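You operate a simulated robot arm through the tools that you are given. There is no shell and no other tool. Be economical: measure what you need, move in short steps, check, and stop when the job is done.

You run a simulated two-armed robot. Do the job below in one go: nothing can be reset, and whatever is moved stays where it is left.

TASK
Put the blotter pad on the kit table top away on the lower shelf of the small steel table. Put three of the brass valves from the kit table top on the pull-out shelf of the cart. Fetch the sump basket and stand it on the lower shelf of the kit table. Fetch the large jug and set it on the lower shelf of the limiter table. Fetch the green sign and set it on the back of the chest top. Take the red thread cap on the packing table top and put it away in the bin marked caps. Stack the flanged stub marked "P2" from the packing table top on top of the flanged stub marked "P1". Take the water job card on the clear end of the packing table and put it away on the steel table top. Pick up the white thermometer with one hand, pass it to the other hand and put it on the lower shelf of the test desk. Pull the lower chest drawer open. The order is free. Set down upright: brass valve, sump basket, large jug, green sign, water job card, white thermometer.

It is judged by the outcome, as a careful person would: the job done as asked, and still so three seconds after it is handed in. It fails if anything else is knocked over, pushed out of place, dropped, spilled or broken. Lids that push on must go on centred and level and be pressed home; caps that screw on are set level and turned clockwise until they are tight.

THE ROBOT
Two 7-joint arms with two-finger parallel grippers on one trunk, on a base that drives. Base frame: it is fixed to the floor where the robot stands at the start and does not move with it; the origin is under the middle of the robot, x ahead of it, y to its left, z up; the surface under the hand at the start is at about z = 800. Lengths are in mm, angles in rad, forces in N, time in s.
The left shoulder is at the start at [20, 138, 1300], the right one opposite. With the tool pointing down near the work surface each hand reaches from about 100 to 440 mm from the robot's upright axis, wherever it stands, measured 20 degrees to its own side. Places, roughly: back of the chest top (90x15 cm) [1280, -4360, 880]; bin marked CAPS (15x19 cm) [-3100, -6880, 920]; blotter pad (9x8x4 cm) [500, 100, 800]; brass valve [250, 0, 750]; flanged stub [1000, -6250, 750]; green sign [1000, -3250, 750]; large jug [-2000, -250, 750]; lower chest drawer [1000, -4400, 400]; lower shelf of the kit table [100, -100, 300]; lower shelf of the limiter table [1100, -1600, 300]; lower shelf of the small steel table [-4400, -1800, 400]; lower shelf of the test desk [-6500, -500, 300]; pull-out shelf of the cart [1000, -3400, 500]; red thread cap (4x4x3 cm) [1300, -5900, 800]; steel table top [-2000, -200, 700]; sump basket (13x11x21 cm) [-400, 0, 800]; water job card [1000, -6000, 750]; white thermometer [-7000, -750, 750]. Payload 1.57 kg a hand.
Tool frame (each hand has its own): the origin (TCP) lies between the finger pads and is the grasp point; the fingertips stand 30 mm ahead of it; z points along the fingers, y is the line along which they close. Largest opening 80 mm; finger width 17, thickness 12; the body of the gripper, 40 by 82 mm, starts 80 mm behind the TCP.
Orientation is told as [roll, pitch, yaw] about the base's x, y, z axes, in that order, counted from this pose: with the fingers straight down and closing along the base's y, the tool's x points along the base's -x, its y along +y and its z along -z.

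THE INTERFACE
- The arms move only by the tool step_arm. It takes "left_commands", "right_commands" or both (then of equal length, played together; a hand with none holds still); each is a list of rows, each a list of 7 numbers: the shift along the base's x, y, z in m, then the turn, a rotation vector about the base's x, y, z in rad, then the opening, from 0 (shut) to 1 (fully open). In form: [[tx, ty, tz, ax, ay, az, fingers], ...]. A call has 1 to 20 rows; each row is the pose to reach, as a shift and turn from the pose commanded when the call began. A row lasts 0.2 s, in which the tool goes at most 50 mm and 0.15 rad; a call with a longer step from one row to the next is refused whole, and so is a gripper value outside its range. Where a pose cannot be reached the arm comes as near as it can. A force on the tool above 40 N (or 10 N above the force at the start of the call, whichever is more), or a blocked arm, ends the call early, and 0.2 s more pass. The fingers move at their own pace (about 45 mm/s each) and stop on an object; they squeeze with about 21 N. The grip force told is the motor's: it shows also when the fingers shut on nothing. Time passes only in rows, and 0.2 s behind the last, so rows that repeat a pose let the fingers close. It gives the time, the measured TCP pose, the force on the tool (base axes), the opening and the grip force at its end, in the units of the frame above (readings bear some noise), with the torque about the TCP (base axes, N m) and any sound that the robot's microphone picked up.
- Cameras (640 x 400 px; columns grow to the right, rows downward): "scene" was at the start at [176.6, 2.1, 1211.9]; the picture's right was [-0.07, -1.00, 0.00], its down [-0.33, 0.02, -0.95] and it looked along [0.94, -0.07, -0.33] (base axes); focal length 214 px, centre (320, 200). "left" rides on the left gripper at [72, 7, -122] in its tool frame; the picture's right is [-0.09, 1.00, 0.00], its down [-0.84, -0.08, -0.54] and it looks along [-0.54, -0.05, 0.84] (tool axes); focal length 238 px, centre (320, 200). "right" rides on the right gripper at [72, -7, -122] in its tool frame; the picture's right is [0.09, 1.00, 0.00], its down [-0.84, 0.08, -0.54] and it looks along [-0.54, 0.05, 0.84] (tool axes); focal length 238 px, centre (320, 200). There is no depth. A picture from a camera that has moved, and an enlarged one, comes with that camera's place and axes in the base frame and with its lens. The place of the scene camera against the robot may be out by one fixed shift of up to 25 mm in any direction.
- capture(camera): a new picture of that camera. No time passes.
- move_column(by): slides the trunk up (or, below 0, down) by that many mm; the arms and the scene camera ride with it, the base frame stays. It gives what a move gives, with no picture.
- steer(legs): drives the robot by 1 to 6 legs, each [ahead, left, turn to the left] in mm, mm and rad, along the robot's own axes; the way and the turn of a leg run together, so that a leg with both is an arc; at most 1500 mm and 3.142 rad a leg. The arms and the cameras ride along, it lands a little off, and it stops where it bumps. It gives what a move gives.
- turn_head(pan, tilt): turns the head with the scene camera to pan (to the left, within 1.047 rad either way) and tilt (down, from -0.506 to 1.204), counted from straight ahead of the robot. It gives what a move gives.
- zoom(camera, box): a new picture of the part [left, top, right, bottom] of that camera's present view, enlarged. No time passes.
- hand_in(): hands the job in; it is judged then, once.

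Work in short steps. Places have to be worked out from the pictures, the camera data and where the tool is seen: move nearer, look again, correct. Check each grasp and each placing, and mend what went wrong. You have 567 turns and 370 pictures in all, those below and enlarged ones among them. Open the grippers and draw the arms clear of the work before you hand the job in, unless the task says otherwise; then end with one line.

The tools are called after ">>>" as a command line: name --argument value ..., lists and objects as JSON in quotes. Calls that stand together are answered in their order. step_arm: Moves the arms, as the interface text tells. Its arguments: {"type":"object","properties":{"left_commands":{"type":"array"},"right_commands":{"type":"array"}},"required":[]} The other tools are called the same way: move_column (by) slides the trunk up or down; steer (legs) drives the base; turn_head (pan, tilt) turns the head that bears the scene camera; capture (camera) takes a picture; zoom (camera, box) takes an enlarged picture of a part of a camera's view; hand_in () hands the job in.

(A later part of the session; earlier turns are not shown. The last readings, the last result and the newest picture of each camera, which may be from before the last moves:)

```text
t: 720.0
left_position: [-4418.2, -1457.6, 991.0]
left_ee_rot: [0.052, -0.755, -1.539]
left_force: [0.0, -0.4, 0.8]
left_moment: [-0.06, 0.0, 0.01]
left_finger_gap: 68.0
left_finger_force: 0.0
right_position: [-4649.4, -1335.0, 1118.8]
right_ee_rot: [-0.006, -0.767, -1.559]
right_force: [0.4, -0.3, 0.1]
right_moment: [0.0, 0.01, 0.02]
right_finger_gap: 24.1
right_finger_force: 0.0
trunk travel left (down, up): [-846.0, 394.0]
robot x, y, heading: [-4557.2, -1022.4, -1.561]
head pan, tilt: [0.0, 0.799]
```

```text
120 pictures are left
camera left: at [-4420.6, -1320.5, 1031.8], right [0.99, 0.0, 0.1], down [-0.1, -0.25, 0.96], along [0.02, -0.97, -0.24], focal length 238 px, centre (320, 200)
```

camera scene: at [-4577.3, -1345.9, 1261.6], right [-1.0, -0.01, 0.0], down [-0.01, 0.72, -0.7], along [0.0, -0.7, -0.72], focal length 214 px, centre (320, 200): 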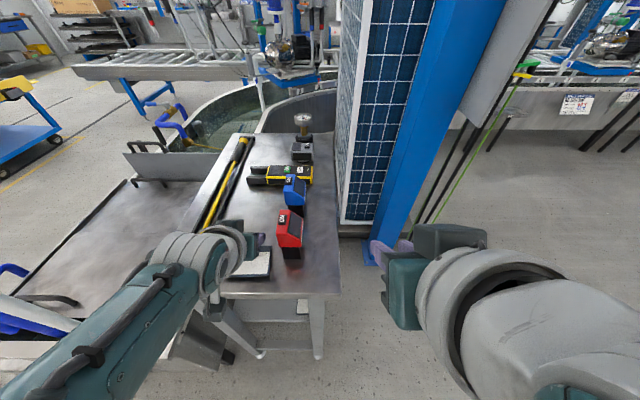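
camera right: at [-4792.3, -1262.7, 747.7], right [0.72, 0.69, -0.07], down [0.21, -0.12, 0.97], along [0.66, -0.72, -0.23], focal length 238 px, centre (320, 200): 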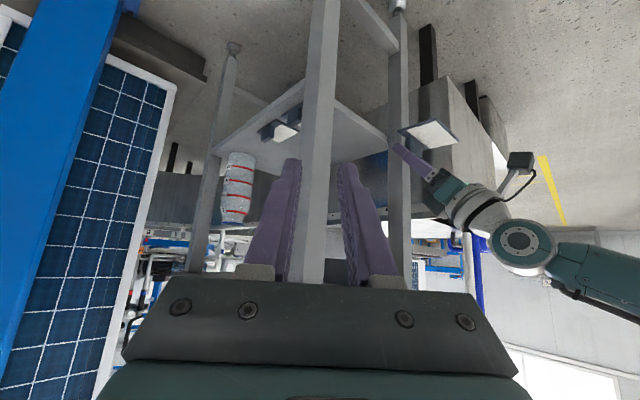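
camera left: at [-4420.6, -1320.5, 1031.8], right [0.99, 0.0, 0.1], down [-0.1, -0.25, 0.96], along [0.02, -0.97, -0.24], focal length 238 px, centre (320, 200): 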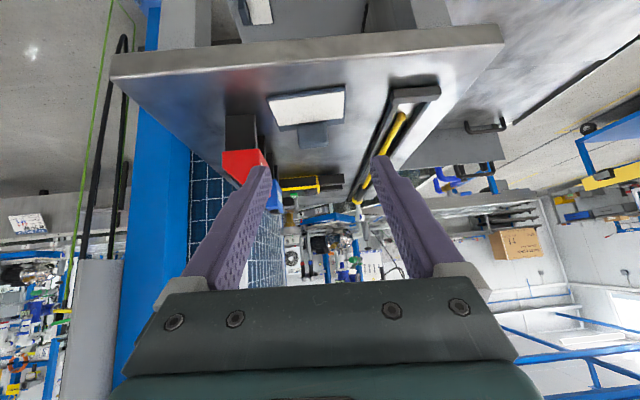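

The pad lies on the top. Now I retract the left arm and extend the right one to its known good pose, then shift the robot so the right hand faces the pad.

>>> step_arm --left_commands '[[0, 0.02, 0.02, 0.13, 0, 0, 0.6], [0, 0.04, 0.04, 0.26, 0, 0, 0.6], [0, 0.06, 0.07, 0.39, 0, 0, 0.6], [0, 0.08, 0.1, 0.52, 0, 0, 0.6], [0, 0.1, 0.14, 0.65, 0, 0, 0.6], [0, 0.11, 0.18, 0.75, 0, 0, 0.6]]' --right_commands '[[-0.01, -0.013, -0.016, 0, 0, 0, 0.9], [-0.02, -0.026, -0.032, 0, 0, 0, 0.9], [-0.03, -0.039, -0.05, 0, 0, 0, 0.9], [-0.04, -0.052, -0.07, 0, 0, 0, 0.9], [-0.05, -0.065, -0.09, 0, 0, 0, 0.9], [-0.06, -0.077, -0.1, 0, 0, 0, 0.9]]'

>>> step_arm --left_commands '[[0, 0.03, 0.04, 0, 0, 0, 0.6], [0, 0.06, 0.08, 0, 0, 0, 0.6], [0, 0.09, 0.11, 0, 0, 0, 0.6], [0, 0.11, 0.13, 0, 0, 0, 0.6]]'

>>> steer --legs '[[0, 290, -0.01], [90, 0, 0]]'

>>> capture --camera "right"

```text
t: 721.6
left_position: [-4380.8, -1363.3, 1143.9]
left_ee_rot: [0.15, -0.007, -1.524]
left_force: [-0.8, -0.7, 1.0]
left_moment: [0.0, -0.01, 0.02]
left_finger_gap: 48.0
left_finger_force: 0.1
left hand out of reach, approached as far as the arm can: row 6
right_position: [-4708.8, -1409.4, 1021.2]
right_ee_rot: [-0.003, -0.768, -1.561]
right_force: [0.3, 0.4, 0.1]
right_moment: [-0.02, 0.02, -0.02]
right_finger_gap: 72.1
right_finger_force: 0.1
trunk travel left (down, up): [-846.0, 394.0]
robot x, y, heading: [-4562.5, -1022.7, -1.565]
head pan, tilt: [0.0, 0.799]
stopped in row 6 (left hand): the arm was blocked; the commanded pose is now the measured one
```

```text
t: 722.8
left_position: [-4323.0, -1331.1, 1149.8]
left_ee_rot: [0.225, -0.022, -1.494]
left_force: [-0.3, 0.1, 0.0]
left_moment: [0.0, 0.01, -0.01]
left_finger_gap: 47.9
left_finger_force: 0.1
left hand out of reach, approached as far as the arm can: row 1, 2, 3, 4
right_position: [-4710.0, -1410.7, 1020.3]
right_ee_rot: [-0.002, -0.77, -1.56]
right_force: [0.0, 0.3, 0.0]
right_moment: [0.02, 0.0, -0.02]
right_finger_gap: 72.0
right_finger_force: 0.0
trunk travel left (down, up): [-846.0, 394.0]
robot x, y, heading: [-4568.1, -1022.8, -1.565]
head pan, tilt: [0.0, 0.799]
stopped in row 4 (left hand): the arm was blocked; the commanded pose is now the measured one
```

```text
t: 725.5
left_position: [-4035.4, -1421.8, 1147.8]
left_ee_rot: [0.225, -0.02, -1.51]
left_force: [-0.3, -0.4, 0.0]
left_moment: [0.03, 0.01, 0.01]
left_finger_gap: 47.7
left_finger_force: 0.2
right_position: [-4422.9, -1495.5, 1020.3]
right_ee_rot: [-0.004, -0.769, -1.573]
right_force: [-0.2, 0.1, -0.7]
right_moment: [-0.03, -0.01, -0.01]
right_finger_gap: 72.0
right_finger_force: 0.2
trunk travel left (down, up): [-846.0, 394.0]
robot x, y, heading: [-4275.5, -1111.9, -1.578]
head pan, tilt: [0.0, 0.799]
```

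```text
119 pictures are left
camera right: at [-4429.7, -1358.7, 1059.2], right [1.0, 0.06, -0.07], down [0.08, -0.23, 0.97], along [0.04, -0.97, -0.23], focal length 238 px, centre (320, 200)
```

right: 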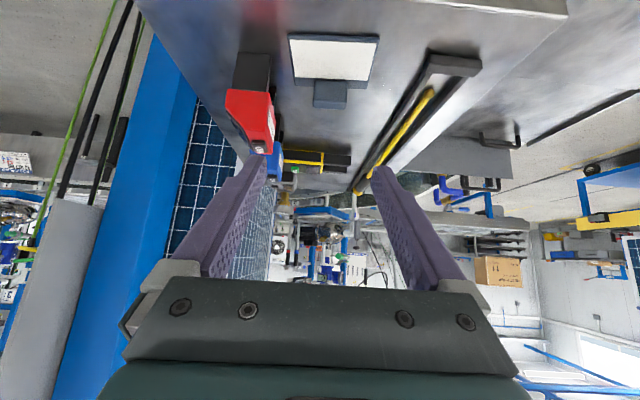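

The left hand is near the tank's pipes; I bring it inward before going on.

>>> step_arm --left_commands '[[-0.03, -0.01, -0.02, 0, 0, 0, 0.5], [-0.06, -0.02, -0.04, 0, 0, 0, 0.5], [-0.09, -0.03, -0.06, -0.05, 0, 0, 0.5], [-0.12, -0.04, -0.08, -0.1, 0, 0, 0.5]]'

>>> zoom --camera "right" --box '[240, 10, 420, 130]'

```text
t: 726.7
left_position: [-4109.5, -1470.1, 1063.7]
left_ee_rot: [0.304, -0.141, -1.48]
left_force: [0.6, -0.1, -0.4]
left_moment: [-0.03, -0.01, -0.01]
left_finger_gap: 39.8
left_finger_force: 0.1
right_position: [-4422.2, -1495.0, 1021.6]
right_ee_rot: [-0.003, -0.769, -1.575]
right_force: [0.3, 0.8, -0.3]
right_moment: [0.0, 0.02, 0.0]
right_finger_gap: 72.2
right_finger_force: 0.0
trunk travel left (down, up): [-846.0, 394.0]
robot x, y, heading: [-4270.5, -1115.9, -1.575]
head pan, tilt: [0.0, 0.799]
stopped in row 4 (left hand): the arm was blocked; the commanded pose is now the measured one
```

```text
3.33 times, centred on (330, 70) of right
camera zoom: at [-4429.6, -1358.8, 1059.2], right [1.0, 0.06, -0.07], down [0.08, -0.23, 0.97], along [0.04, -0.97, -0.23], focal length 794 px, centre (287, 633)
```

zoom: 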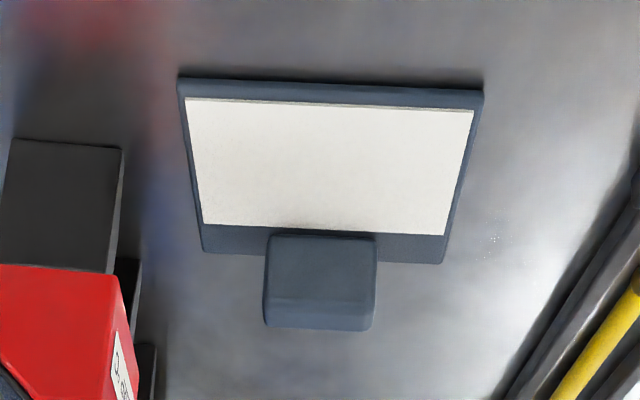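

Block near face at (-4417,-1608). I drive ahead 108 and lower 135 by column.

>>> steer --legs '[[106, 5, 0.004]]'

>>> move_column --by -105

>>> capture --camera "right"

```text
t: 728.0
left_position: [-4098.9, -1569.7, 1063.9]
left_ee_rot: [0.309, -0.141, -1.465]
left_force: [-0.1, -0.1, 0.2]
left_moment: [0.04, -0.01, -0.01]
left_finger_gap: 40.3
left_finger_force: 0.1
right_position: [-4416.0, -1600.7, 1019.5]
right_ee_rot: [-0.003, -0.767, -1.561]
right_force: [-0.2, -0.1, 0.5]
right_moment: [-0.01, 0.04, 0.01]
right_finger_gap: 72.0
right_finger_force: 0.1
trunk travel left (down, up): [-846.0, 394.0]
robot x, y, heading: [-4270.8, -1215.5, -1.561]
head pan, tilt: [0.0, 0.799]
stopped in leg 1: the robot was blocked; the commanded pose is now the measured one
```

```text
t: 729.4
left_position: [-4100.6, -1569.3, 958.1]
left_ee_rot: [0.307, -0.141, -1.467]
left_force: [0.0, -0.4, 0.3]
left_moment: [-0.03, 0.02, 0.01]
left_finger_gap: 40.2
left_finger_force: 0.0
right_position: [-4416.1, -1598.9, 914.2]
right_ee_rot: [-0.006, -0.764, -1.562]
right_force: [-0.1, 0.3, -0.1]
right_moment: [-0.02, 0.0, -0.01]
right_finger_gap: 71.9
right_finger_force: 0.1
trunk travel left (down, up): [-741.0, 499.0]
robot x, y, heading: [-4271.7, -1215.3, -1.568]
head pan, tilt: [0.0, 0.799]
```

```text
117 pictures are left
camera right: at [-4424.4, -1461.6, 953.1], right [0.99, 0.07, -0.07], down [0.08, -0.23, 0.97], along [0.06, -0.97, -0.23], focal length 238 px, centre (320, 200)
```

right: 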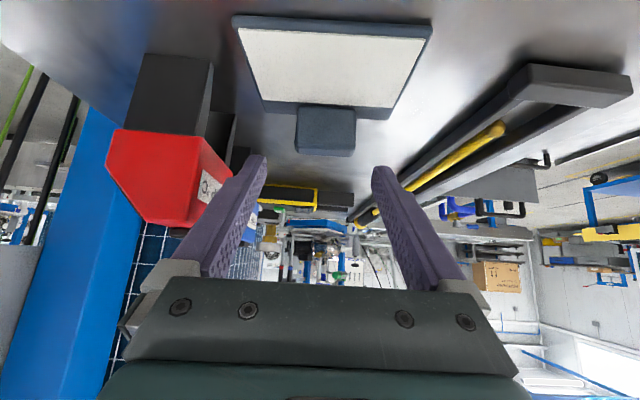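

>>> step_arm --right_commands '[[0.003, -0.007, 0, 0, 0, 0, 0.9], [0.003, -0.007, -0.01, 0, 0, 0, 0.9]]'

>>> move_column --by -22

>>> capture --camera "right"

```text
t: 730.0
left_position: [-4099.7, -1568.6, 958.1]
left_ee_rot: [0.307, -0.139, -1.465]
left_force: [0.7, -0.4, 0.3]
left_moment: [-0.01, 0.0, 0.02]
left_finger_gap: 40.0
left_finger_force: 0.0
right_position: [-4415.6, -1606.5, 905.5]
right_ee_rot: [-0.006, -0.766, -1.56]
right_force: [0.2, -1.0, -0.7]
right_moment: [-0.02, -0.02, -0.02]
right_finger_gap: 72.2
right_finger_force: 0.0
trunk travel left (down, up): [-741.0, 499.0]
robot x, y, heading: [-4269.9, -1218.2, -1.564]
head pan, tilt: [0.0, 0.799]
```

```text
t: 730.7
left_position: [-4101.6, -1568.2, 936.5]
left_ee_rot: [0.306, -0.139, -1.465]
left_force: [0.1, 1.0, -0.2]
left_moment: [-0.01, 0.01, 0.02]
left_finger_gap: 40.1
left_finger_force: 0.1
right_position: [-4413.0, -1605.3, 883.3]
right_ee_rot: [-0.004, -0.767, -1.559]
right_force: [0.8, 0.4, 0.2]
right_moment: [-0.02, -0.02, 0.01]
right_finger_gap: 71.8
right_finger_force: 0.1
trunk travel left (down, up): [-719.0, 521.0]
robot x, y, heading: [-4268.7, -1211.8, -1.563]
head pan, tilt: [0.0, 0.799]
```

```text
116 pictures are left
camera right: at [-4421.9, -1468.7, 921.6], right [0.99, 0.07, -0.07], down [0.08, -0.23, 0.97], along [0.06, -0.97, -0.23], focal length 238 px, centre (320, 200)
```

right: 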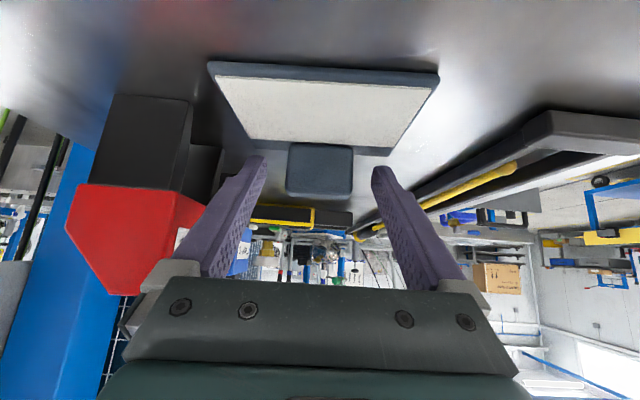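

Aligned. Close and lift.

>>> step_arm --right_commands '[[0, 0, 0, 0, 0, 0, 0.6], [0, 0, 0, 0, 0, 0, 0.4], [0, 0, 0, 0, 0, 0, 0.2], [0, 0, 0, 0, 0, 0, 0.2], [0, 0, 0, 0, 0, 0, 0.2], [0, 0, 0, 0, 0, 0, 0.2]]'

>>> move_column --by 130

>>> capture --camera "right"

```text
t: 732.1
left_position: [-4100.5, -1568.7, 936.2]
left_ee_rot: [0.307, -0.14, -1.466]
left_force: [0.0, -0.4, 0.8]
left_moment: [-0.03, 0.01, 0.0]
left_finger_gap: 40.1
left_finger_force: 0.0
right_position: [-4414.4, -1606.5, 883.6]
right_ee_rot: [-0.005, -0.766, -1.562]
right_force: [0.1, -0.3, 1.2]
right_moment: [0.01, -0.04, 0.04]
right_finger_gap: 39.3
right_finger_force: 21.4
trunk travel left (down, up): [-719.0, 521.0]
robot x, y, heading: [-4267.6, -1216.4, -1.563]
head pan, tilt: [0.0, 0.799]
```

```text
t: 733.7
left_position: [-4100.0, -1568.7, 1066.8]
left_ee_rot: [0.308, -0.139, -1.466]
left_force: [0.4, 0.0, -1.1]
left_moment: [-0.01, -0.01, -0.01]
left_finger_gap: 40.1
left_finger_force: 0.1
right_position: [-4413.8, -1606.3, 1013.6]
right_ee_rot: [-0.005, -0.767, -1.561]
right_force: [-0.6, 0.8, -0.1]
right_moment: [-0.02, 0.0, 0.0]
right_finger_gap: 39.6
right_finger_force: 21.1
trunk travel left (down, up): [-849.0, 391.0]
robot x, y, heading: [-4271.4, -1217.0, -1.567]
head pan, tilt: [0.0, 0.799]
```

```text
115 pictures are left
camera right: at [-4422.1, -1469.2, 1052.8], right [0.99, 0.07, -0.07], down [0.08, -0.23, 0.97], along [0.06, -0.97, -0.23], focal length 238 px, centre (320, 200)
```

right: 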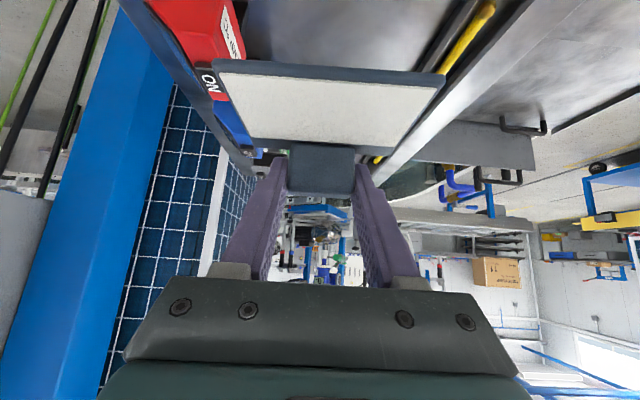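

The pad is now in the right hand. I back off and fold the left arm to its compact pose.

>>> steer --legs '[[-330, 0, 0]]'

>>> step_arm --left_commands '[[-0.01, 0, 0.04, -0.07, 0, -0.1, 0.5], [-0.02, 0, 0.08, -0.14, 0, -0.2, 0.5], [-0.03, 0, 0.12, -0.2, 0.02, -0.3, 0.5], [-0.04, 0, 0.16, -0.25, 0.05, -0.4, 0.5], [-0.05, 0, 0.2, -0.29, 0.09, -0.5, 0.5], [-0.06, 0, 0.23, -0.3, 0.1, -0.6, 0.5]]'

```text
t: 735.8
left_position: [-4101.6, -1240.4, 1067.4]
left_ee_rot: [0.309, -0.141, -1.457]
left_force: [-0.6, -0.1, -0.1]
left_moment: [0.01, 0.0, -0.03]
left_finger_gap: 39.9
left_finger_force: 0.1
right_position: [-4414.8, -1279.2, 1013.1]
right_ee_rot: [-0.003, -0.768, -1.552]
right_force: [0.5, -0.4, -0.8]
right_moment: [0.01, -0.01, 0.02]
right_finger_gap: 39.4
right_finger_force: 20.8
trunk travel left (down, up): [-849.0, 391.0]
robot x, y, heading: [-4274.0, -883.1, -1.558]
head pan, tilt: [0.0, 0.799]
```

```text
t: 737.4
left_position: [-4132.6, -1255.1, 1258.8]
left_ee_rot: [0.35, -0.413, -2.062]
left_force: [0.5, 0.3, -0.5]
left_moment: [0.04, -0.01, -0.02]
left_finger_gap: 40.1
left_finger_force: 0.1
left hand out of reach, approached as far as the arm can: row 5, 6
right_position: [-4415.7, -1279.3, 1014.5]
right_ee_rot: [-0.004, -0.767, -1.552]
right_force: [-0.3, 0.7, -0.9]
right_moment: [0.01, -0.01, 0.0]
right_finger_gap: 39.2
right_finger_force: 21.2
trunk travel left (down, up): [-849.0, 391.0]
robot x, y, heading: [-4275.1, -884.8, -1.554]
head pan, tilt: [0.0, 0.799]
stopped in row 6 (left hand): the arm was blocked; the commanded pose is now the measured one
```

>>> step_arm --left_commands '[[0, 0.02, 0.01, 0.13, 0.03, 0, 0.5], [0, 0.04, 0.02, 0.26, 0.06, 0, 0.5], [0, 0.06, 0.03, 0.39, 0.09, 0, 0.5], [0, 0.08, 0.04, 0.52, 0.115, 0, 0.5], [0, 0.1, 0.04, 0.52, 0.115, -0.1, 0.5], [0, 0.12, 0.04, 0.52, 0.115, -0.2, 0.5], [0, 0.14, 0.04, 0.52, 0.115, -0.3, 0.5]]'

>>> steer --legs '[[0, -830, 0], [0, 0, 1.66]]'

>>> turn_head --pan 0.2 --tilt 0.7

>>> capture --camera "scene"

```text
t: 739.0
left_position: [-4109.2, -1115.4, 1111.9]
left_ee_rot: [0.094, 0.038, -2.229]
left_force: [0.7, -0.1, -0.1]
left_moment: [0.03, 0.02, -0.05]
left_finger_gap: 40.1
left_finger_force: 0.2
left hand out of reach, approached as far as the arm can: row 1, 2, 3, 4, 5, 6, 7
right_position: [-4414.7, -1280.7, 1014.3]
right_ee_rot: [-0.005, -0.768, -1.554]
right_force: [-0.5, -0.6, 0.3]
right_moment: [0.01, 0.06, -0.03]
right_finger_gap: 39.4
right_finger_force: 20.9
trunk travel left (down, up): [-849.0, 391.0]
robot x, y, heading: [-4270.8, -882.4, -1.558]
head pan, tilt: [0.0, 0.799]
stopped in row 7 (left hand): the arm was blocked; the commanded pose is now the measured one
```

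```text
t: 747.3
left_position: [-4855.1, -716.2, 1111.7]
left_ee_rot: [0.092, 0.036, -0.597]
left_force: [-0.4, 0.1, 0.0]
left_moment: [0.02, -0.02, -0.02]
left_finger_gap: 39.9
left_finger_force: 0.0
right_position: [-4674.1, -1009.1, 1014.0]
right_ee_rot: [-0.004, -0.768, 0.077]
right_force: [0.8, 0.4, -0.3]
right_moment: [0.01, -0.01, -0.01]
right_finger_gap: 39.4
right_finger_force: 21.1
trunk travel left (down, up): [-849.0, 391.0]
robot x, y, heading: [-5076.8, -895.0, 0.079]
head pan, tilt: [0.0, 0.799]
```

```text
t: 748.0
left_position: [-4855.4, -715.4, 1112.3]
left_ee_rot: [0.093, 0.038, -0.596]
left_force: [-0.6, 0.1, 0.7]
left_moment: [0.0, 0.02, -0.03]
left_finger_gap: 39.9
left_finger_force: 0.0
right_position: [-4676.6, -1010.6, 1013.8]
right_ee_rot: [-0.005, -0.768, 0.077]
right_force: [0.3, -0.1, -0.1]
right_moment: [-0.02, -0.03, -0.03]
right_finger_gap: 39.4
right_finger_force: 21.0
trunk travel left (down, up): [-849.0, 391.0]
robot x, y, heading: [-5073.7, -892.5, 0.074]
head pan, tilt: [0.201, 0.7]
```

```text
114 pictures are left
camera scene: at [-4911.6, -852.8, 1352.5], right [0.27, -0.96, 0.0], down [-0.62, -0.18, -0.76], along [0.74, 0.21, -0.64], focal length 214 px, centre (320, 200)
```

scene: 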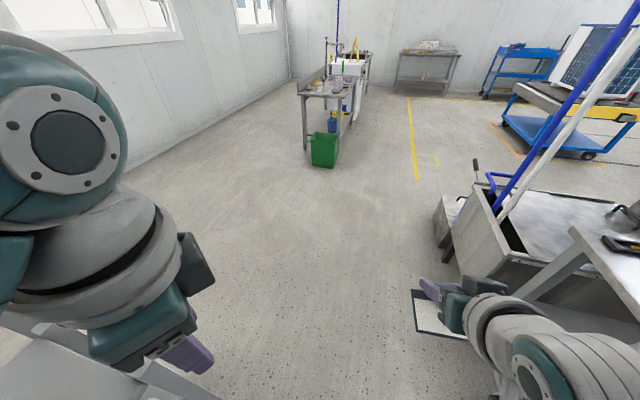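

I move the left hand outward (to the robot's left) so it will pass beside the table's end.

>>> step_arm --left_commands '[[0, 0.03, 0, 0, 0, 0, 0.5], [0, 0.06, 0, 0, 0, 0, 0.5], [0, 0.09, 0, 0, 0, 0, 0.5], [-0.01, 0.12, 0, 0, 0, 0, 0.5], [-0.02, 0.15, 0, 0, 0, 0, 0.5]]' --right_commands '[[0.005, 0, 0, 0, 0, 0, 0.2], [0.01, 0, 0, 0, 0, 0, 0.2], [0.015, 0, 0, 0, 0, 0, 0.2], [0.02, 0, 0, 0, 0, 0, 0.2], [0.02, 0, 0, 0, 0, 0, 0.2]]'

>>> steer --legs '[[0, -740, -0.16]]'

>>> capture --camera "scene"

```text
t: 749.2
left_position: [-4875.5, -564.3, 1112.8]
left_ee_rot: [0.09, 0.038, -0.599]
left_force: [0.8, 1.0, -0.4]
left_moment: [0.03, 0.02, 0.03]
left_finger_gap: 40.1
left_finger_force: 0.0
right_position: [-4654.1, -1009.4, 1014.6]
right_ee_rot: [-0.004, -0.769, 0.076]
right_force: [0.7, 0.3, -1.5]
right_moment: [-0.01, 0.01, 0.0]
right_finger_gap: 39.5
right_finger_force: 21.0
trunk travel left (down, up): [-849.0, 391.0]
robot x, y, heading: [-5077.5, -894.3, 0.075]
head pan, tilt: [0.201, 0.7]
```

```text
t: 753.1
left_position: [-4829.4, -1319.8, 1112.3]
left_ee_rot: [0.092, 0.037, -0.748]
left_force: [-0.3, -0.3, 0.3]
left_moment: [0.0, 0.02, 0.04]
left_finger_gap: 39.9
left_finger_force: 0.1
right_position: [-4677.1, -1791.6, 1015.3]
right_ee_rot: [-0.004, -0.767, -0.074]
right_force: [0.1, -0.1, -0.7]
right_moment: [0.06, -0.02, 0.0]
right_finger_gap: 39.4
right_finger_force: 21.5
trunk travel left (down, up): [-849.0, 391.0]
robot x, y, heading: [-5075.6, -1609.0, -0.074]
head pan, tilt: [0.201, 0.7]
```

```text
113 pictures are left
camera scene: at [-4908.9, -1599.5, 1352.6], right [0.12, -0.99, 0.0], down [-0.64, -0.08, -0.76], along [0.76, 0.1, -0.64], focal length 214 px, centre (320, 200)
```

scene: 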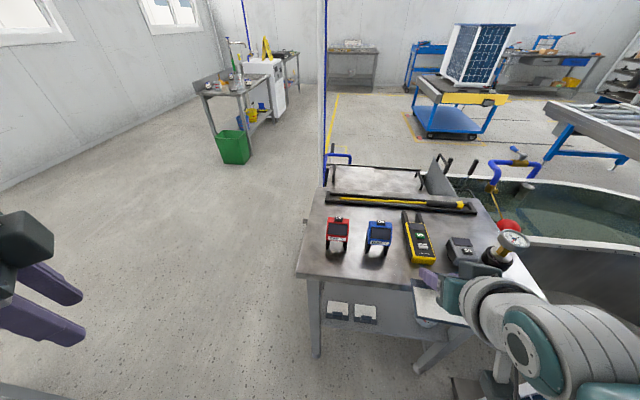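

The left hand now clears the table end. I lower to entry height and look with the right camera.

>>> move_column --by -400

>>> move_column --by -62

>>> capture --camera "right"

>>> turn_head --pan -0.2 --tilt 0.8

>>> capture --camera "scene"

```text
t: 757.2
left_position: [-4824.7, -1333.6, 974.0]
left_ee_rot: [0.069, 0.011, -0.752]
left_force: [-0.4, 0.1, -0.6]
left_moment: [-0.02, -0.01, -0.01]
left_finger_gap: 40.1
left_finger_force: 0.0
right_position: [-4673.5, -1808.4, 894.6]
right_ee_rot: [-0.049, -0.773, -0.046]
right_force: [-1.0, 0.4, -0.3]
right_moment: [0.0, -0.02, 0.02]
right_finger_gap: 39.2
right_finger_force: 20.9
trunk travel left (down, up): [-717.0, 523.0]
robot x, y, heading: [-5076.9, -1592.0, -0.077]
head pan, tilt: [0.201, 0.7]
stopped: the arm was blocked; the commanded pose is now the measured one
```

```text
t: 758.4
left_position: [-4823.4, -1329.1, 975.7]
left_ee_rot: [0.07, 0.01, -0.753]
left_force: [0.3, 0.2, -0.7]
left_moment: [0.0, 0.0, 0.02]
left_finger_gap: 39.9
left_finger_force: 0.0
right_position: [-4672.5, -1807.1, 894.0]
right_ee_rot: [-0.05, -0.775, -0.044]
right_force: [0.1, 0.2, 0.1]
right_moment: [0.02, -0.01, -0.01]
right_finger_gap: 39.4
right_finger_force: 20.5
trunk travel left (down, up): [-717.0, 523.0]
robot x, y, heading: [-5076.8, -1591.8, -0.078]
head pan, tilt: [0.201, 0.7]
stopped: the arm was blocked; the commanded pose is now the measured one
```

```text
112 pictures are left
camera right: at [-4810.3, -1800.6, 931.7], right [0.01, 0.99, -0.1], down [0.23, 0.09, 0.97], along [0.97, -0.04, -0.23], focal length 238 px, centre (320, 200)
```

right: 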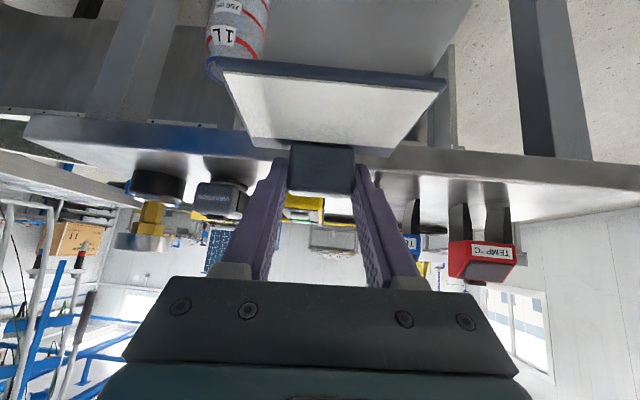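

```text
t: 759.2
left_position: [-4824.9, -1329.0, 975.6]
left_ee_rot: [0.069, 0.01, -0.75]
left_force: [-0.2, -0.5, -0.4]
left_moment: [-0.01, 0.01, 0.0]
left_finger_gap: 40.0
left_finger_force: 0.1
right_position: [-4673.6, -1804.0, 893.7]
right_ee_rot: [-0.053, -0.773, -0.042]
right_force: [-0.5, 0.1, -0.9]
right_moment: [0.0, -0.01, -0.05]
right_finger_gap: 39.0
right_finger_force: 21.2
trunk travel left (down, up): [-717.0, 523.0]
robot x, y, heading: [-5076.2, -1591.8, -0.082]
head pan, tilt: [-0.201, 0.799]
```

```text
111 pictures are left
camera scene: at [-4913.8, -1633.8, 1217.6], right [-0.27, -0.96, 0.03], down [-0.69, 0.17, -0.71], along [0.67, -0.21, -0.71], focal length 214 px, centre (320, 200)
```

scene: 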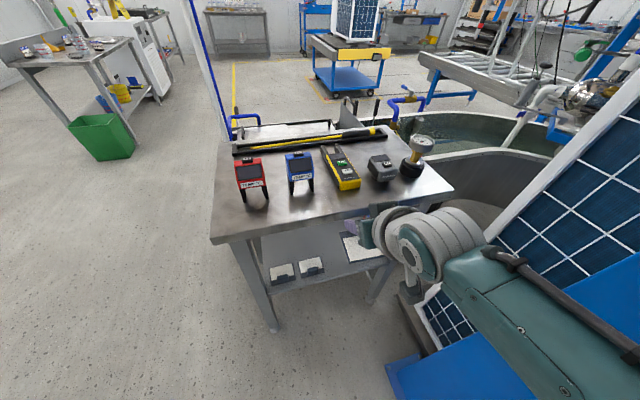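

The right arm met the blue post. I raise, then use a pose turned 0.3 rad right and standing closer to the table, which keeps the elbow off the post.

>>> move_column --by 130

>>> steer --legs '[[0, 120, -0.22]]'

>>> capture --camera "right"

```text
t: 760.8
left_position: [-4828.8, -1296.5, 1110.7]
left_ee_rot: [0.09, 0.037, -0.749]
left_force: [-0.2, 0.8, 0.4]
left_moment: [0.0, 0.05, -0.01]
left_finger_gap: 40.2
left_finger_force: 0.0
right_position: [-4677.5, -1769.0, 1011.6]
right_ee_rot: [-0.002, -0.769, -0.076]
right_force: [-0.4, -0.9, -0.5]
right_moment: [0.0, -0.01, -0.02]
right_finger_gap: 39.1
right_finger_force: 20.5
trunk travel left (down, up): [-847.0, 393.0]
robot x, y, heading: [-5076.9, -1591.2, -0.074]
head pan, tilt: [-0.201, 0.799]
```

```text
t: 762.1
left_position: [-4751.1, -1241.0, 1110.3]
left_ee_rot: [0.09, 0.036, -0.969]
left_force: [0.1, -0.3, 0.3]
left_moment: [-0.03, -0.02, 0.02]
left_finger_gap: 39.8
left_finger_force: 0.2
right_position: [-4705.0, -1734.1, 1011.2]
right_ee_rot: [-0.005, -0.769, -0.293]
right_force: [0.8, -0.2, -0.3]
right_moment: [-0.01, 0.0, -0.01]
right_finger_gap: 39.5
right_finger_force: 20.9
trunk travel left (down, up): [-847.0, 393.0]
robot x, y, heading: [-5055.0, -1472.1, -0.292]
head pan, tilt: [-0.201, 0.799]
```

```text
110 pictures are left
camera right: at [-4837.1, -1700.5, 1050.6], right [0.23, 0.97, -0.07], down [0.24, 0.01, 0.97], along [0.94, -0.24, -0.23], focal length 238 px, centre (320, 200)
```

right: 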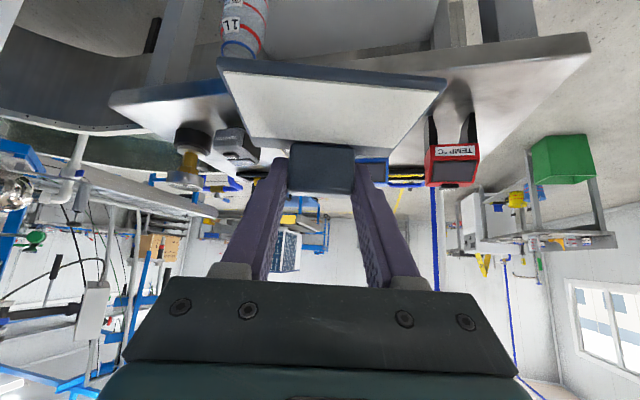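

>>> move_column --by -400

>>> move_column --by -62

>>> turn_head --pan -0.2 --tilt 1.0

>>> capture --camera "scene"

>>> capture --camera "right"

```text
t: 765.9
left_position: [-4748.4, -1240.8, 709.8]
left_ee_rot: [0.09, 0.036, -0.968]
left_force: [0.0, 0.8, 0.5]
left_moment: [0.0, 0.02, 0.0]
left_finger_gap: 40.0
left_finger_force: 0.0
right_position: [-4705.3, -1734.7, 612.8]
right_ee_rot: [-0.005, -0.768, -0.294]
right_force: [0.3, -0.6, -0.3]
right_moment: [0.03, 0.01, 0.02]
right_finger_gap: 39.2
right_finger_force: 20.8
trunk travel left (down, up): [-447.0, 793.0]
robot x, y, heading: [-5059.7, -1475.3, -0.295]
head pan, tilt: [-0.201, 0.799]
```

```text
t: 766.9
left_position: [-4749.3, -1240.6, 648.1]
left_ee_rot: [0.091, 0.038, -0.969]
left_force: [-0.2, 0.5, 0.5]
left_moment: [0.03, -0.01, 0.01]
left_finger_gap: 40.1
left_finger_force: 0.0
right_position: [-4704.1, -1735.3, 549.1]
right_ee_rot: [-0.005, -0.767, -0.294]
right_force: [1.0, -0.5, -0.1]
right_moment: [0.0, 0.02, 0.0]
right_finger_gap: 39.3
right_finger_force: 20.9
trunk travel left (down, up): [-385.0, 855.0]
robot x, y, heading: [-5056.2, -1470.2, -0.296]
head pan, tilt: [-0.201, 0.799]
```

```text
t: 767.6
left_position: [-4748.3, -1240.7, 648.9]
left_ee_rot: [0.091, 0.038, -0.969]
left_force: [-0.6, -0.3, -0.3]
left_moment: [-0.02, -0.02, 0.0]
left_finger_gap: 40.1
left_finger_force: 0.1
right_position: [-4704.5, -1735.1, 550.6]
right_ee_rot: [-0.005, -0.767, -0.294]
right_force: [0.5, 0.7, -1.1]
right_moment: [-0.01, 0.0, -0.01]
right_finger_gap: 39.7
right_finger_force: 21.3
trunk travel left (down, up): [-385.0, 855.0]
robot x, y, heading: [-5055.4, -1475.0, -0.298]
head pan, tilt: [-0.201, 1.0]
```

```text
109 pictures are left
camera scene: at [-4914.8, -1525.5, 865.1], right [-0.48, -0.88, 0.0], down [-0.74, 0.4, -0.54], along [0.48, -0.26, -0.84], focal length 214 px, centre (320, 200)
```

scene: 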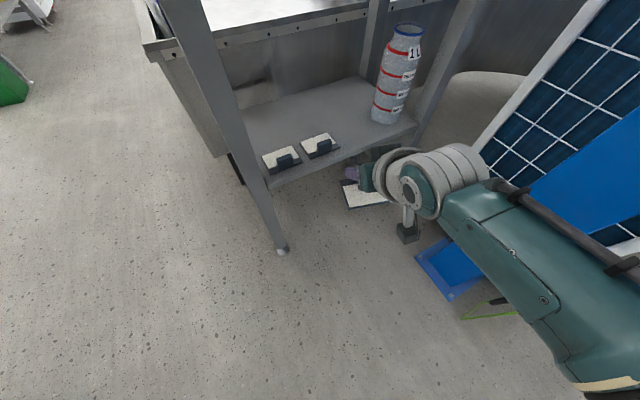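

```text
108 pictures are left
camera right: at [-4837.1, -1700.4, 588.6], right [0.23, 0.97, -0.07], down [0.24, 0.01, 0.97], along [0.94, -0.24, -0.23], focal length 238 px, centre (320, 200)
```

right: 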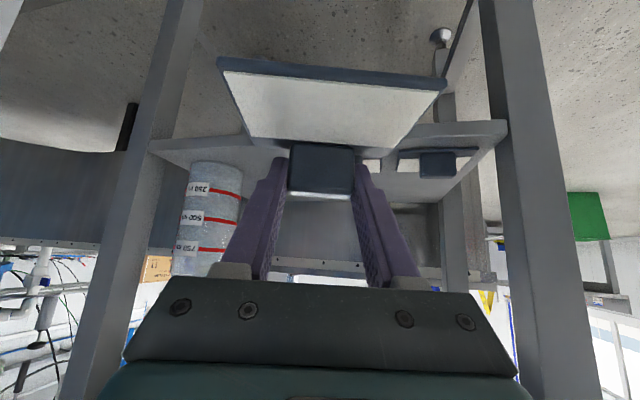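

Clear view. I raise 20 mm and drive in two steps.

>>> move_column --by 22

>>> steer --legs '[[150, -24, 0]]'

>>> capture --camera "scene"

>>> capture --camera "right"

```text
t: 768.3
left_position: [-4749.9, -1240.7, 670.4]
left_ee_rot: [0.092, 0.036, -0.967]
left_force: [0.3, 0.2, 0.2]
left_moment: [-0.01, -0.01, 0.0]
left_finger_gap: 39.8
left_finger_force: 0.0
right_position: [-4705.0, -1734.6, 572.3]
right_ee_rot: [-0.005, -0.77, -0.292]
right_force: [-0.5, -1.0, -0.6]
right_moment: [0.02, -0.01, -0.03]
right_finger_gap: 39.1
right_finger_force: 21.2
trunk travel left (down, up): [-407.0, 833.0]
robot x, y, heading: [-5056.6, -1474.4, -0.3]
head pan, tilt: [-0.201, 1.0]
```

```text
t: 769.7
left_position: [-4614.6, -1305.1, 670.8]
left_ee_rot: [0.092, 0.037, -0.963]
left_force: [0.4, 0.8, -0.5]
left_moment: [-0.01, 0.01, -0.01]
left_finger_gap: 39.9
left_finger_force: 0.0
right_position: [-4567.9, -1798.4, 572.1]
right_ee_rot: [-0.005, -0.767, -0.29]
right_force: [-0.1, -0.2, -0.2]
right_moment: [0.01, 0.0, 0.02]
right_finger_gap: 39.5
right_finger_force: 21.0
trunk travel left (down, up): [-407.0, 833.0]
robot x, y, heading: [-4920.2, -1538.2, -0.295]
head pan, tilt: [-0.201, 1.0]
```

```text
107 pictures are left
camera scene: at [-4779.0, -1590.4, 887.1], right [-0.47, -0.88, 0.0], down [-0.74, 0.4, -0.54], along [0.48, -0.25, -0.84], focal length 214 px, centre (320, 200)
```

scene: 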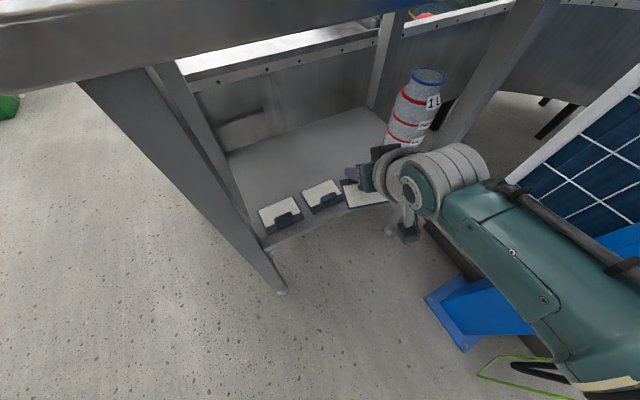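

```text
106 pictures are left
camera right: at [-4700.6, -1764.9, 610.5], right [0.22, 0.97, -0.07], down [0.24, 0.01, 0.97], along [0.94, -0.23, -0.23], focal length 238 px, centre (320, 200)
```

right: 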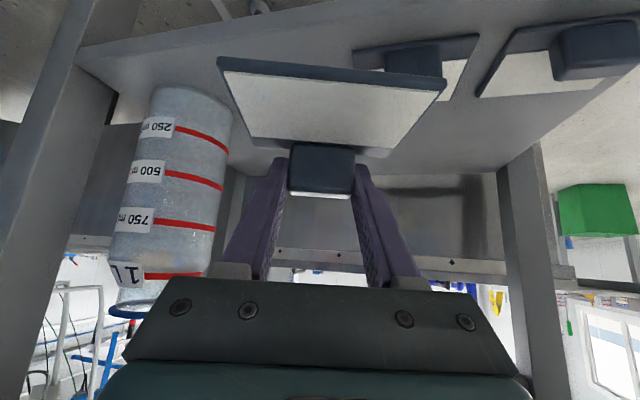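

The gap between the other pad (y≈-1781) and the bottle (y≈-1898) is 117 mm. I turn the hand +0.29 so the pad lies square, then move in 104 mm.

>>> step_arm --right_commands '[[0, 0, 0, 0, 0, 0.1, 0.2], [0, 0, 0, 0, 0, 0.2, 0.2], [0, 0, 0, 0, 0, 0.29, 0.2]]'

>>> steer --legs '[[60, -14, 0]]'

>>> capture --camera "right"

>>> capture --camera "scene"

```text
t: 770.5
left_position: [-4614.1, -1305.1, 670.2]
left_ee_rot: [0.09, 0.037, -0.965]
left_force: [0.5, 0.4, -0.4]
left_moment: [0.02, -0.02, -0.02]
left_finger_gap: 39.9
left_finger_force: 0.0
right_position: [-4568.8, -1799.1, 572.8]
right_ee_rot: [-0.004, -0.766, 0.0]
right_force: [-0.3, 0.1, -0.5]
right_moment: [0.03, -0.02, 0.0]
right_finger_gap: 39.4
right_finger_force: 20.8
trunk travel left (down, up): [-407.0, 833.0]
robot x, y, heading: [-4916.0, -1538.1, -0.294]
head pan, tilt: [-0.201, 1.0]
```

```text
t: 771.5
left_position: [-4561.3, -1334.4, 670.5]
left_ee_rot: [0.092, 0.037, -0.963]
left_force: [0.0, -0.2, -0.5]
left_moment: [-0.02, 0.05, 0.02]
left_finger_gap: 40.0
left_finger_force: 0.1
right_position: [-4512.9, -1828.8, 573.1]
right_ee_rot: [-0.005, -0.765, 0.001]
right_force: [-0.5, 0.8, 0.3]
right_moment: [0.02, 0.03, 0.0]
right_finger_gap: 39.4
right_finger_force: 20.8
trunk travel left (down, up): [-407.0, 833.0]
robot x, y, heading: [-4870.5, -1567.9, -0.291]
head pan, tilt: [-0.201, 1.0]
```

```text
105 pictures are left
camera right: at [-4650.5, -1835.0, 611.1], right [-0.07, 1.0, -0.07], down [0.23, 0.08, 0.97], along [0.97, 0.05, -0.23], focal length 238 px, centre (320, 200)
```

right: 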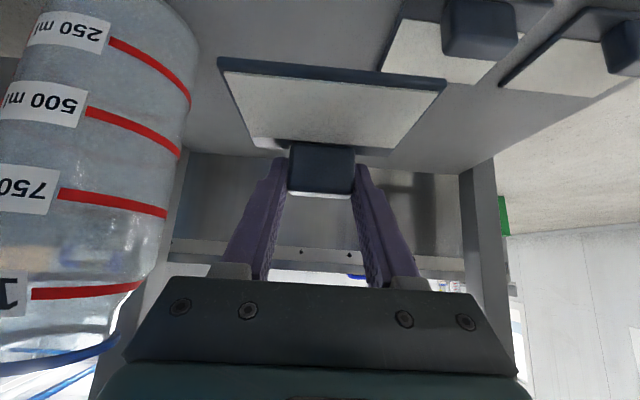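

```text
104 pictures are left
camera scene: at [-4724.9, -1620.8, 887.1], right [-0.47, -0.88, 0.0], down [-0.74, 0.4, -0.54], along [0.48, -0.25, -0.84], focal length 214 px, centre (320, 200)
```

scene: 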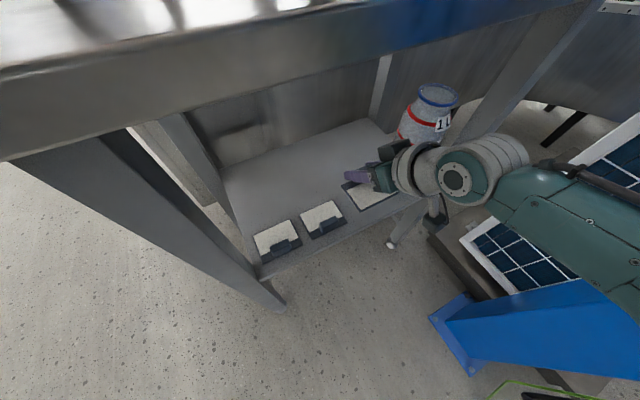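

Go ahead 43 mm more to the final spot, then lower.

>>> steer --legs '[[42, -2, 0]]'

>>> move_column --by -35

>>> capture --camera "right"

>>> capture --camera "scene"

```text
t: 772.4
left_position: [-4520.8, -1348.4, 669.6]
left_ee_rot: [0.09, 0.039, -0.962]
left_force: [-0.2, 0.6, 0.0]
left_moment: [0.04, 0.06, 0.0]
left_finger_gap: 39.9
left_finger_force: 0.1
right_position: [-4475.1, -1843.4, 573.2]
right_ee_rot: [-0.002, -0.766, 0.003]
right_force: [-0.6, -0.5, 0.0]
right_moment: [0.02, 0.03, 0.0]
right_finger_gap: 39.6
right_finger_force: 20.6
trunk travel left (down, up): [-407.0, 833.0]
robot x, y, heading: [-4824.8, -1580.6, -0.289]
head pan, tilt: [-0.201, 1.0]
```

```text
t: 773.2
left_position: [-4521.9, -1348.7, 635.9]
left_ee_rot: [0.09, 0.038, -0.965]
left_force: [0.9, -0.8, 0.2]
left_moment: [0.0, 0.02, 0.03]
left_finger_gap: 39.9
left_finger_force: 0.1
right_position: [-4475.6, -1843.7, 537.4]
right_ee_rot: [-0.004, -0.765, 0.003]
right_force: [-0.3, -0.1, 0.4]
right_moment: [-0.01, 0.0, -0.01]
right_finger_gap: 39.4
right_finger_force: 21.4
trunk travel left (down, up): [-372.0, 868.0]
robot x, y, heading: [-4830.4, -1578.7, -0.287]
head pan, tilt: [-0.201, 1.0]
```

```text
103 pictures are left
camera right: at [-4612.2, -1848.5, 575.9], right [-0.06, 1.0, -0.07], down [0.23, 0.08, 0.97], along [0.97, 0.05, -0.23], focal length 238 px, centre (320, 200)
```

right: 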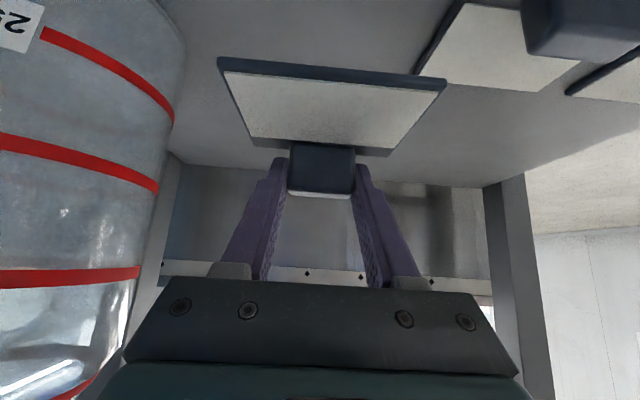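

```text
102 pictures are left
camera scene: at [-4686.4, -1634.3, 852.0], right [-0.47, -0.88, 0.0], down [-0.74, 0.4, -0.54], along [0.48, -0.25, -0.84], focal length 214 px, centre (320, 200)
```

scene: 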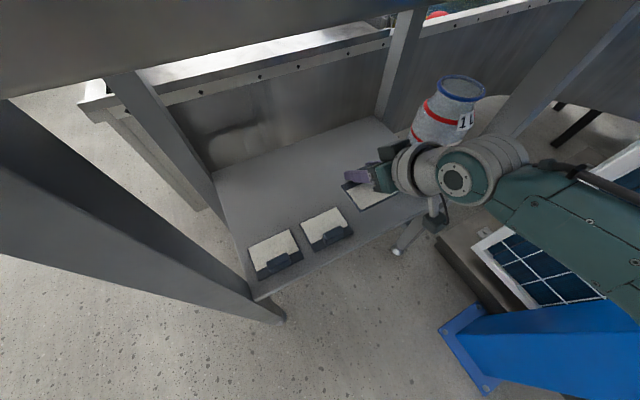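

>>> move_column --by -18

>>> move_column --by -6

>>> move_column --by -5

>>> move_column --by -5

```text
t: 773.8
left_position: [-4522.9, -1348.1, 616.9]
left_ee_rot: [0.092, 0.037, -0.964]
left_force: [-0.4, 0.0, 0.5]
left_moment: [-0.03, -0.02, -0.03]
left_finger_gap: 40.1
left_finger_force: 0.0
right_position: [-4475.0, -1842.2, 519.3]
right_ee_rot: [-0.003, -0.766, 0.002]
right_force: [0.5, 1.2, -0.7]
right_moment: [-0.01, -0.03, -0.01]
right_finger_gap: 39.3
right_finger_force: 21.0
trunk travel left (down, up): [-354.0, 886.0]
robot x, y, heading: [-4828.3, -1583.2, -0.29]
head pan, tilt: [-0.201, 1.0]
```

```text
t: 774.4
left_position: [-4522.3, -1348.1, 610.7]
left_ee_rot: [0.09, 0.038, -0.961]
left_force: [-0.7, 0.0, -0.9]
left_moment: [0.02, -0.02, -0.01]
left_finger_gap: 39.8
left_finger_force: 0.0
right_position: [-4475.6, -1841.6, 512.3]
right_ee_rot: [-0.003, -0.767, 0.001]
right_force: [0.3, -1.0, -0.3]
right_moment: [-0.01, -0.01, -0.04]
right_finger_gap: 39.3
right_finger_force: 21.8
trunk travel left (down, up): [-348.0, 892.0]
robot x, y, heading: [-4826.5, -1584.4, -0.289]
head pan, tilt: [-0.201, 1.0]
```

```text
t: 774.9
left_position: [-4523.6, -1348.4, 606.0]
left_ee_rot: [0.091, 0.038, -0.964]
left_force: [0.3, -0.2, 1.2]
left_moment: [0.01, 0.03, 0.03]
left_finger_gap: 40.0
left_finger_force: 0.1
right_position: [-4475.7, -1843.9, 508.0]
right_ee_rot: [-0.004, -0.768, 0.002]
right_force: [0.5, -0.1, -1.1]
right_moment: [-0.01, 0.02, 0.0]
right_finger_gap: 39.3
right_finger_force: 21.1
trunk travel left (down, up): [-343.0, 897.0]
robot x, y, heading: [-4826.1, -1581.7, -0.291]
head pan, tilt: [-0.201, 1.0]
```

```text
t: 775.5
left_position: [-4522.5, -1348.6, 601.6]
left_ee_rot: [0.091, 0.039, -0.963]
left_force: [-0.6, -0.1, -0.6]
left_moment: [0.0, 0.01, -0.02]
left_finger_gap: 40.0
left_finger_force: 0.0
right_position: [-4475.1, -1842.2, 503.6]
right_ee_rot: [-0.003, -0.766, 0.003]
right_force: [-0.2, 0.3, -0.5]
right_moment: [-0.04, 0.03, 0.0]
right_finger_gap: 39.3
right_finger_force: 20.7
trunk travel left (down, up): [-338.0, 902.0]
robot x, y, heading: [-4827.3, -1582.8, -0.287]
head pan, tilt: [-0.201, 1.0]
```

>>> move_column --by -6

>>> move_column --by -6

>>> move_column --by -6

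>>> capture --camera "right"

```text
t: 776.0
left_position: [-4521.7, -1348.7, 595.5]
left_ee_rot: [0.09, 0.038, -0.962]
left_force: [-0.1, -0.3, 0.7]
left_moment: [-0.01, 0.02, -0.02]
left_finger_gap: 39.9
left_finger_force: 0.1
right_position: [-4475.9, -1843.1, 497.8]
right_ee_rot: [-0.003, -0.766, 0.003]
right_force: [0.2, -0.5, -1.3]
right_moment: [-0.01, -0.01, -0.01]
right_finger_gap: 39.3
right_finger_force: 20.7
trunk travel left (down, up): [-332.0, 908.0]
robot x, y, heading: [-4828.4, -1585.8, -0.291]
head pan, tilt: [-0.201, 1.0]
```

```text
t: 776.5
left_position: [-4523.0, -1349.4, 588.9]
left_ee_rot: [0.092, 0.04, -0.962]
left_force: [0.1, 0.4, 0.4]
left_moment: [-0.01, -0.01, -0.01]
left_finger_gap: 39.8
left_finger_force: 0.1
right_position: [-4475.2, -1843.4, 491.7]
right_ee_rot: [-0.004, -0.765, 0.001]
right_force: [0.3, -0.6, -0.9]
right_moment: [0.01, -0.01, 0.01]
right_finger_gap: 39.5
right_finger_force: 21.2
trunk travel left (down, up): [-326.0, 914.0]
robot x, y, heading: [-4826.2, -1578.3, -0.292]
head pan, tilt: [-0.201, 1.0]
```

```text
t: 777.1
left_position: [-4521.3, -1347.4, 582.8]
left_ee_rot: [0.091, 0.037, -0.963]
left_force: [-0.3, -0.3, -0.3]
left_moment: [-0.01, -0.05, 0.01]
left_finger_gap: 40.0
left_finger_force: 0.0
right_position: [-4475.9, -1841.7, 484.2]
right_ee_rot: [-0.003, -0.766, 0.002]
right_force: [0.2, 0.7, -0.3]
right_moment: [-0.01, 0.01, -0.04]
right_finger_gap: 39.4
right_finger_force: 21.4
trunk travel left (down, up): [-320.0, 920.0]
robot x, y, heading: [-4828.7, -1585.6, -0.288]
head pan, tilt: [-0.201, 1.0]
```

```text
101 pictures are left
camera right: at [-4612.2, -1848.5, 523.9], right [-0.06, 1.0, -0.07], down [0.23, 0.08, 0.97], along [0.97, 0.05, -0.23], focal length 238 px, centre (320, 200)
```

right: 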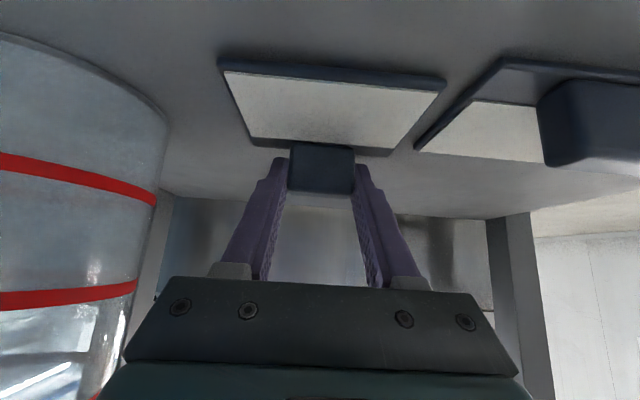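

>>> move_column --by -5

>>> move_column --by -5

>>> move_column --by -4

>>> move_column --by -4

```text
t: 777.6
left_position: [-4522.7, -1349.5, 577.6]
left_ee_rot: [0.091, 0.038, -0.962]
left_force: [0.1, -0.2, 0.4]
left_moment: [0.02, 0.0, -0.04]
left_finger_gap: 40.2
left_finger_force: 0.1
right_position: [-4473.4, -1842.9, 483.1]
right_ee_rot: [-0.003, -0.772, 0.0]
right_force: [-3.0, 1.5, 16.2]
right_moment: [0.05, -0.05, 0.07]
right_finger_gap: 39.3
right_finger_force: 21.0
trunk travel left (down, up): [-315.0, 925.0]
robot x, y, heading: [-4825.1, -1581.5, -0.284]
head pan, tilt: [-0.201, 1.0]
```

```text
t: 778.2
left_position: [-4522.3, -1347.8, 574.3]
left_ee_rot: [0.09, 0.036, -0.963]
left_force: [1.0, 0.0, 0.5]
left_moment: [0.01, 0.0, -0.01]
left_finger_gap: 39.9
left_finger_force: 0.1
right_position: [-4472.5, -1842.8, 476.6]
right_ee_rot: [-0.004, -0.772, 0.001]
right_force: [-3.1, 2.5, 22.9]
right_moment: [0.37, -0.22, 0.08]
right_finger_gap: 39.2
right_finger_force: 21.3
trunk travel left (down, up): [-310.0, 930.0]
robot x, y, heading: [-4827.1, -1582.4, -0.292]
head pan, tilt: [-0.201, 1.0]
```

```text
t: 778.5
left_position: [-4523.6, -1349.3, 570.4]
left_ee_rot: [0.089, 0.039, -0.963]
left_force: [0.5, -0.4, -0.4]
left_moment: [0.01, 0.01, -0.04]
left_finger_gap: 40.3
left_finger_force: 0.0
right_position: [-4473.1, -1843.4, 476.1]
right_ee_rot: [-0.001, -0.778, 0.001]
right_force: [-2.3, -0.3, 5.5]
right_moment: [-0.04, 0.34, -0.02]
right_finger_gap: 39.3
right_finger_force: 21.5
trunk travel left (down, up): [-308.0, 932.0]
robot x, y, heading: [-4827.1, -1581.8, -0.293]
head pan, tilt: [-0.201, 1.0]
stopped: the force on the tool passed its limit at 45 N (the readings are from after the stop); the commanded pose is now the measured one
```

```text
t: 779.1
left_position: [-4524.2, -1351.2, 567.0]
left_ee_rot: [0.089, 0.04, -0.964]
left_force: [-0.9, 0.3, -0.1]
left_moment: [0.0, 0.0, -0.01]
left_finger_gap: 40.0
left_finger_force: 0.0
right_position: [-4471.7, -1843.9, 477.3]
right_ee_rot: [-0.003, -0.787, -0.001]
right_force: [-12.7, 4.0, 38.0]
right_moment: [0.38, 0.01, -0.02]
right_finger_gap: 39.4
right_finger_force: 20.8
trunk travel left (down, up): [-304.0, 936.0]
robot x, y, heading: [-4828.9, -1579.1, -0.292]
head pan, tilt: [-0.201, 1.0]
```

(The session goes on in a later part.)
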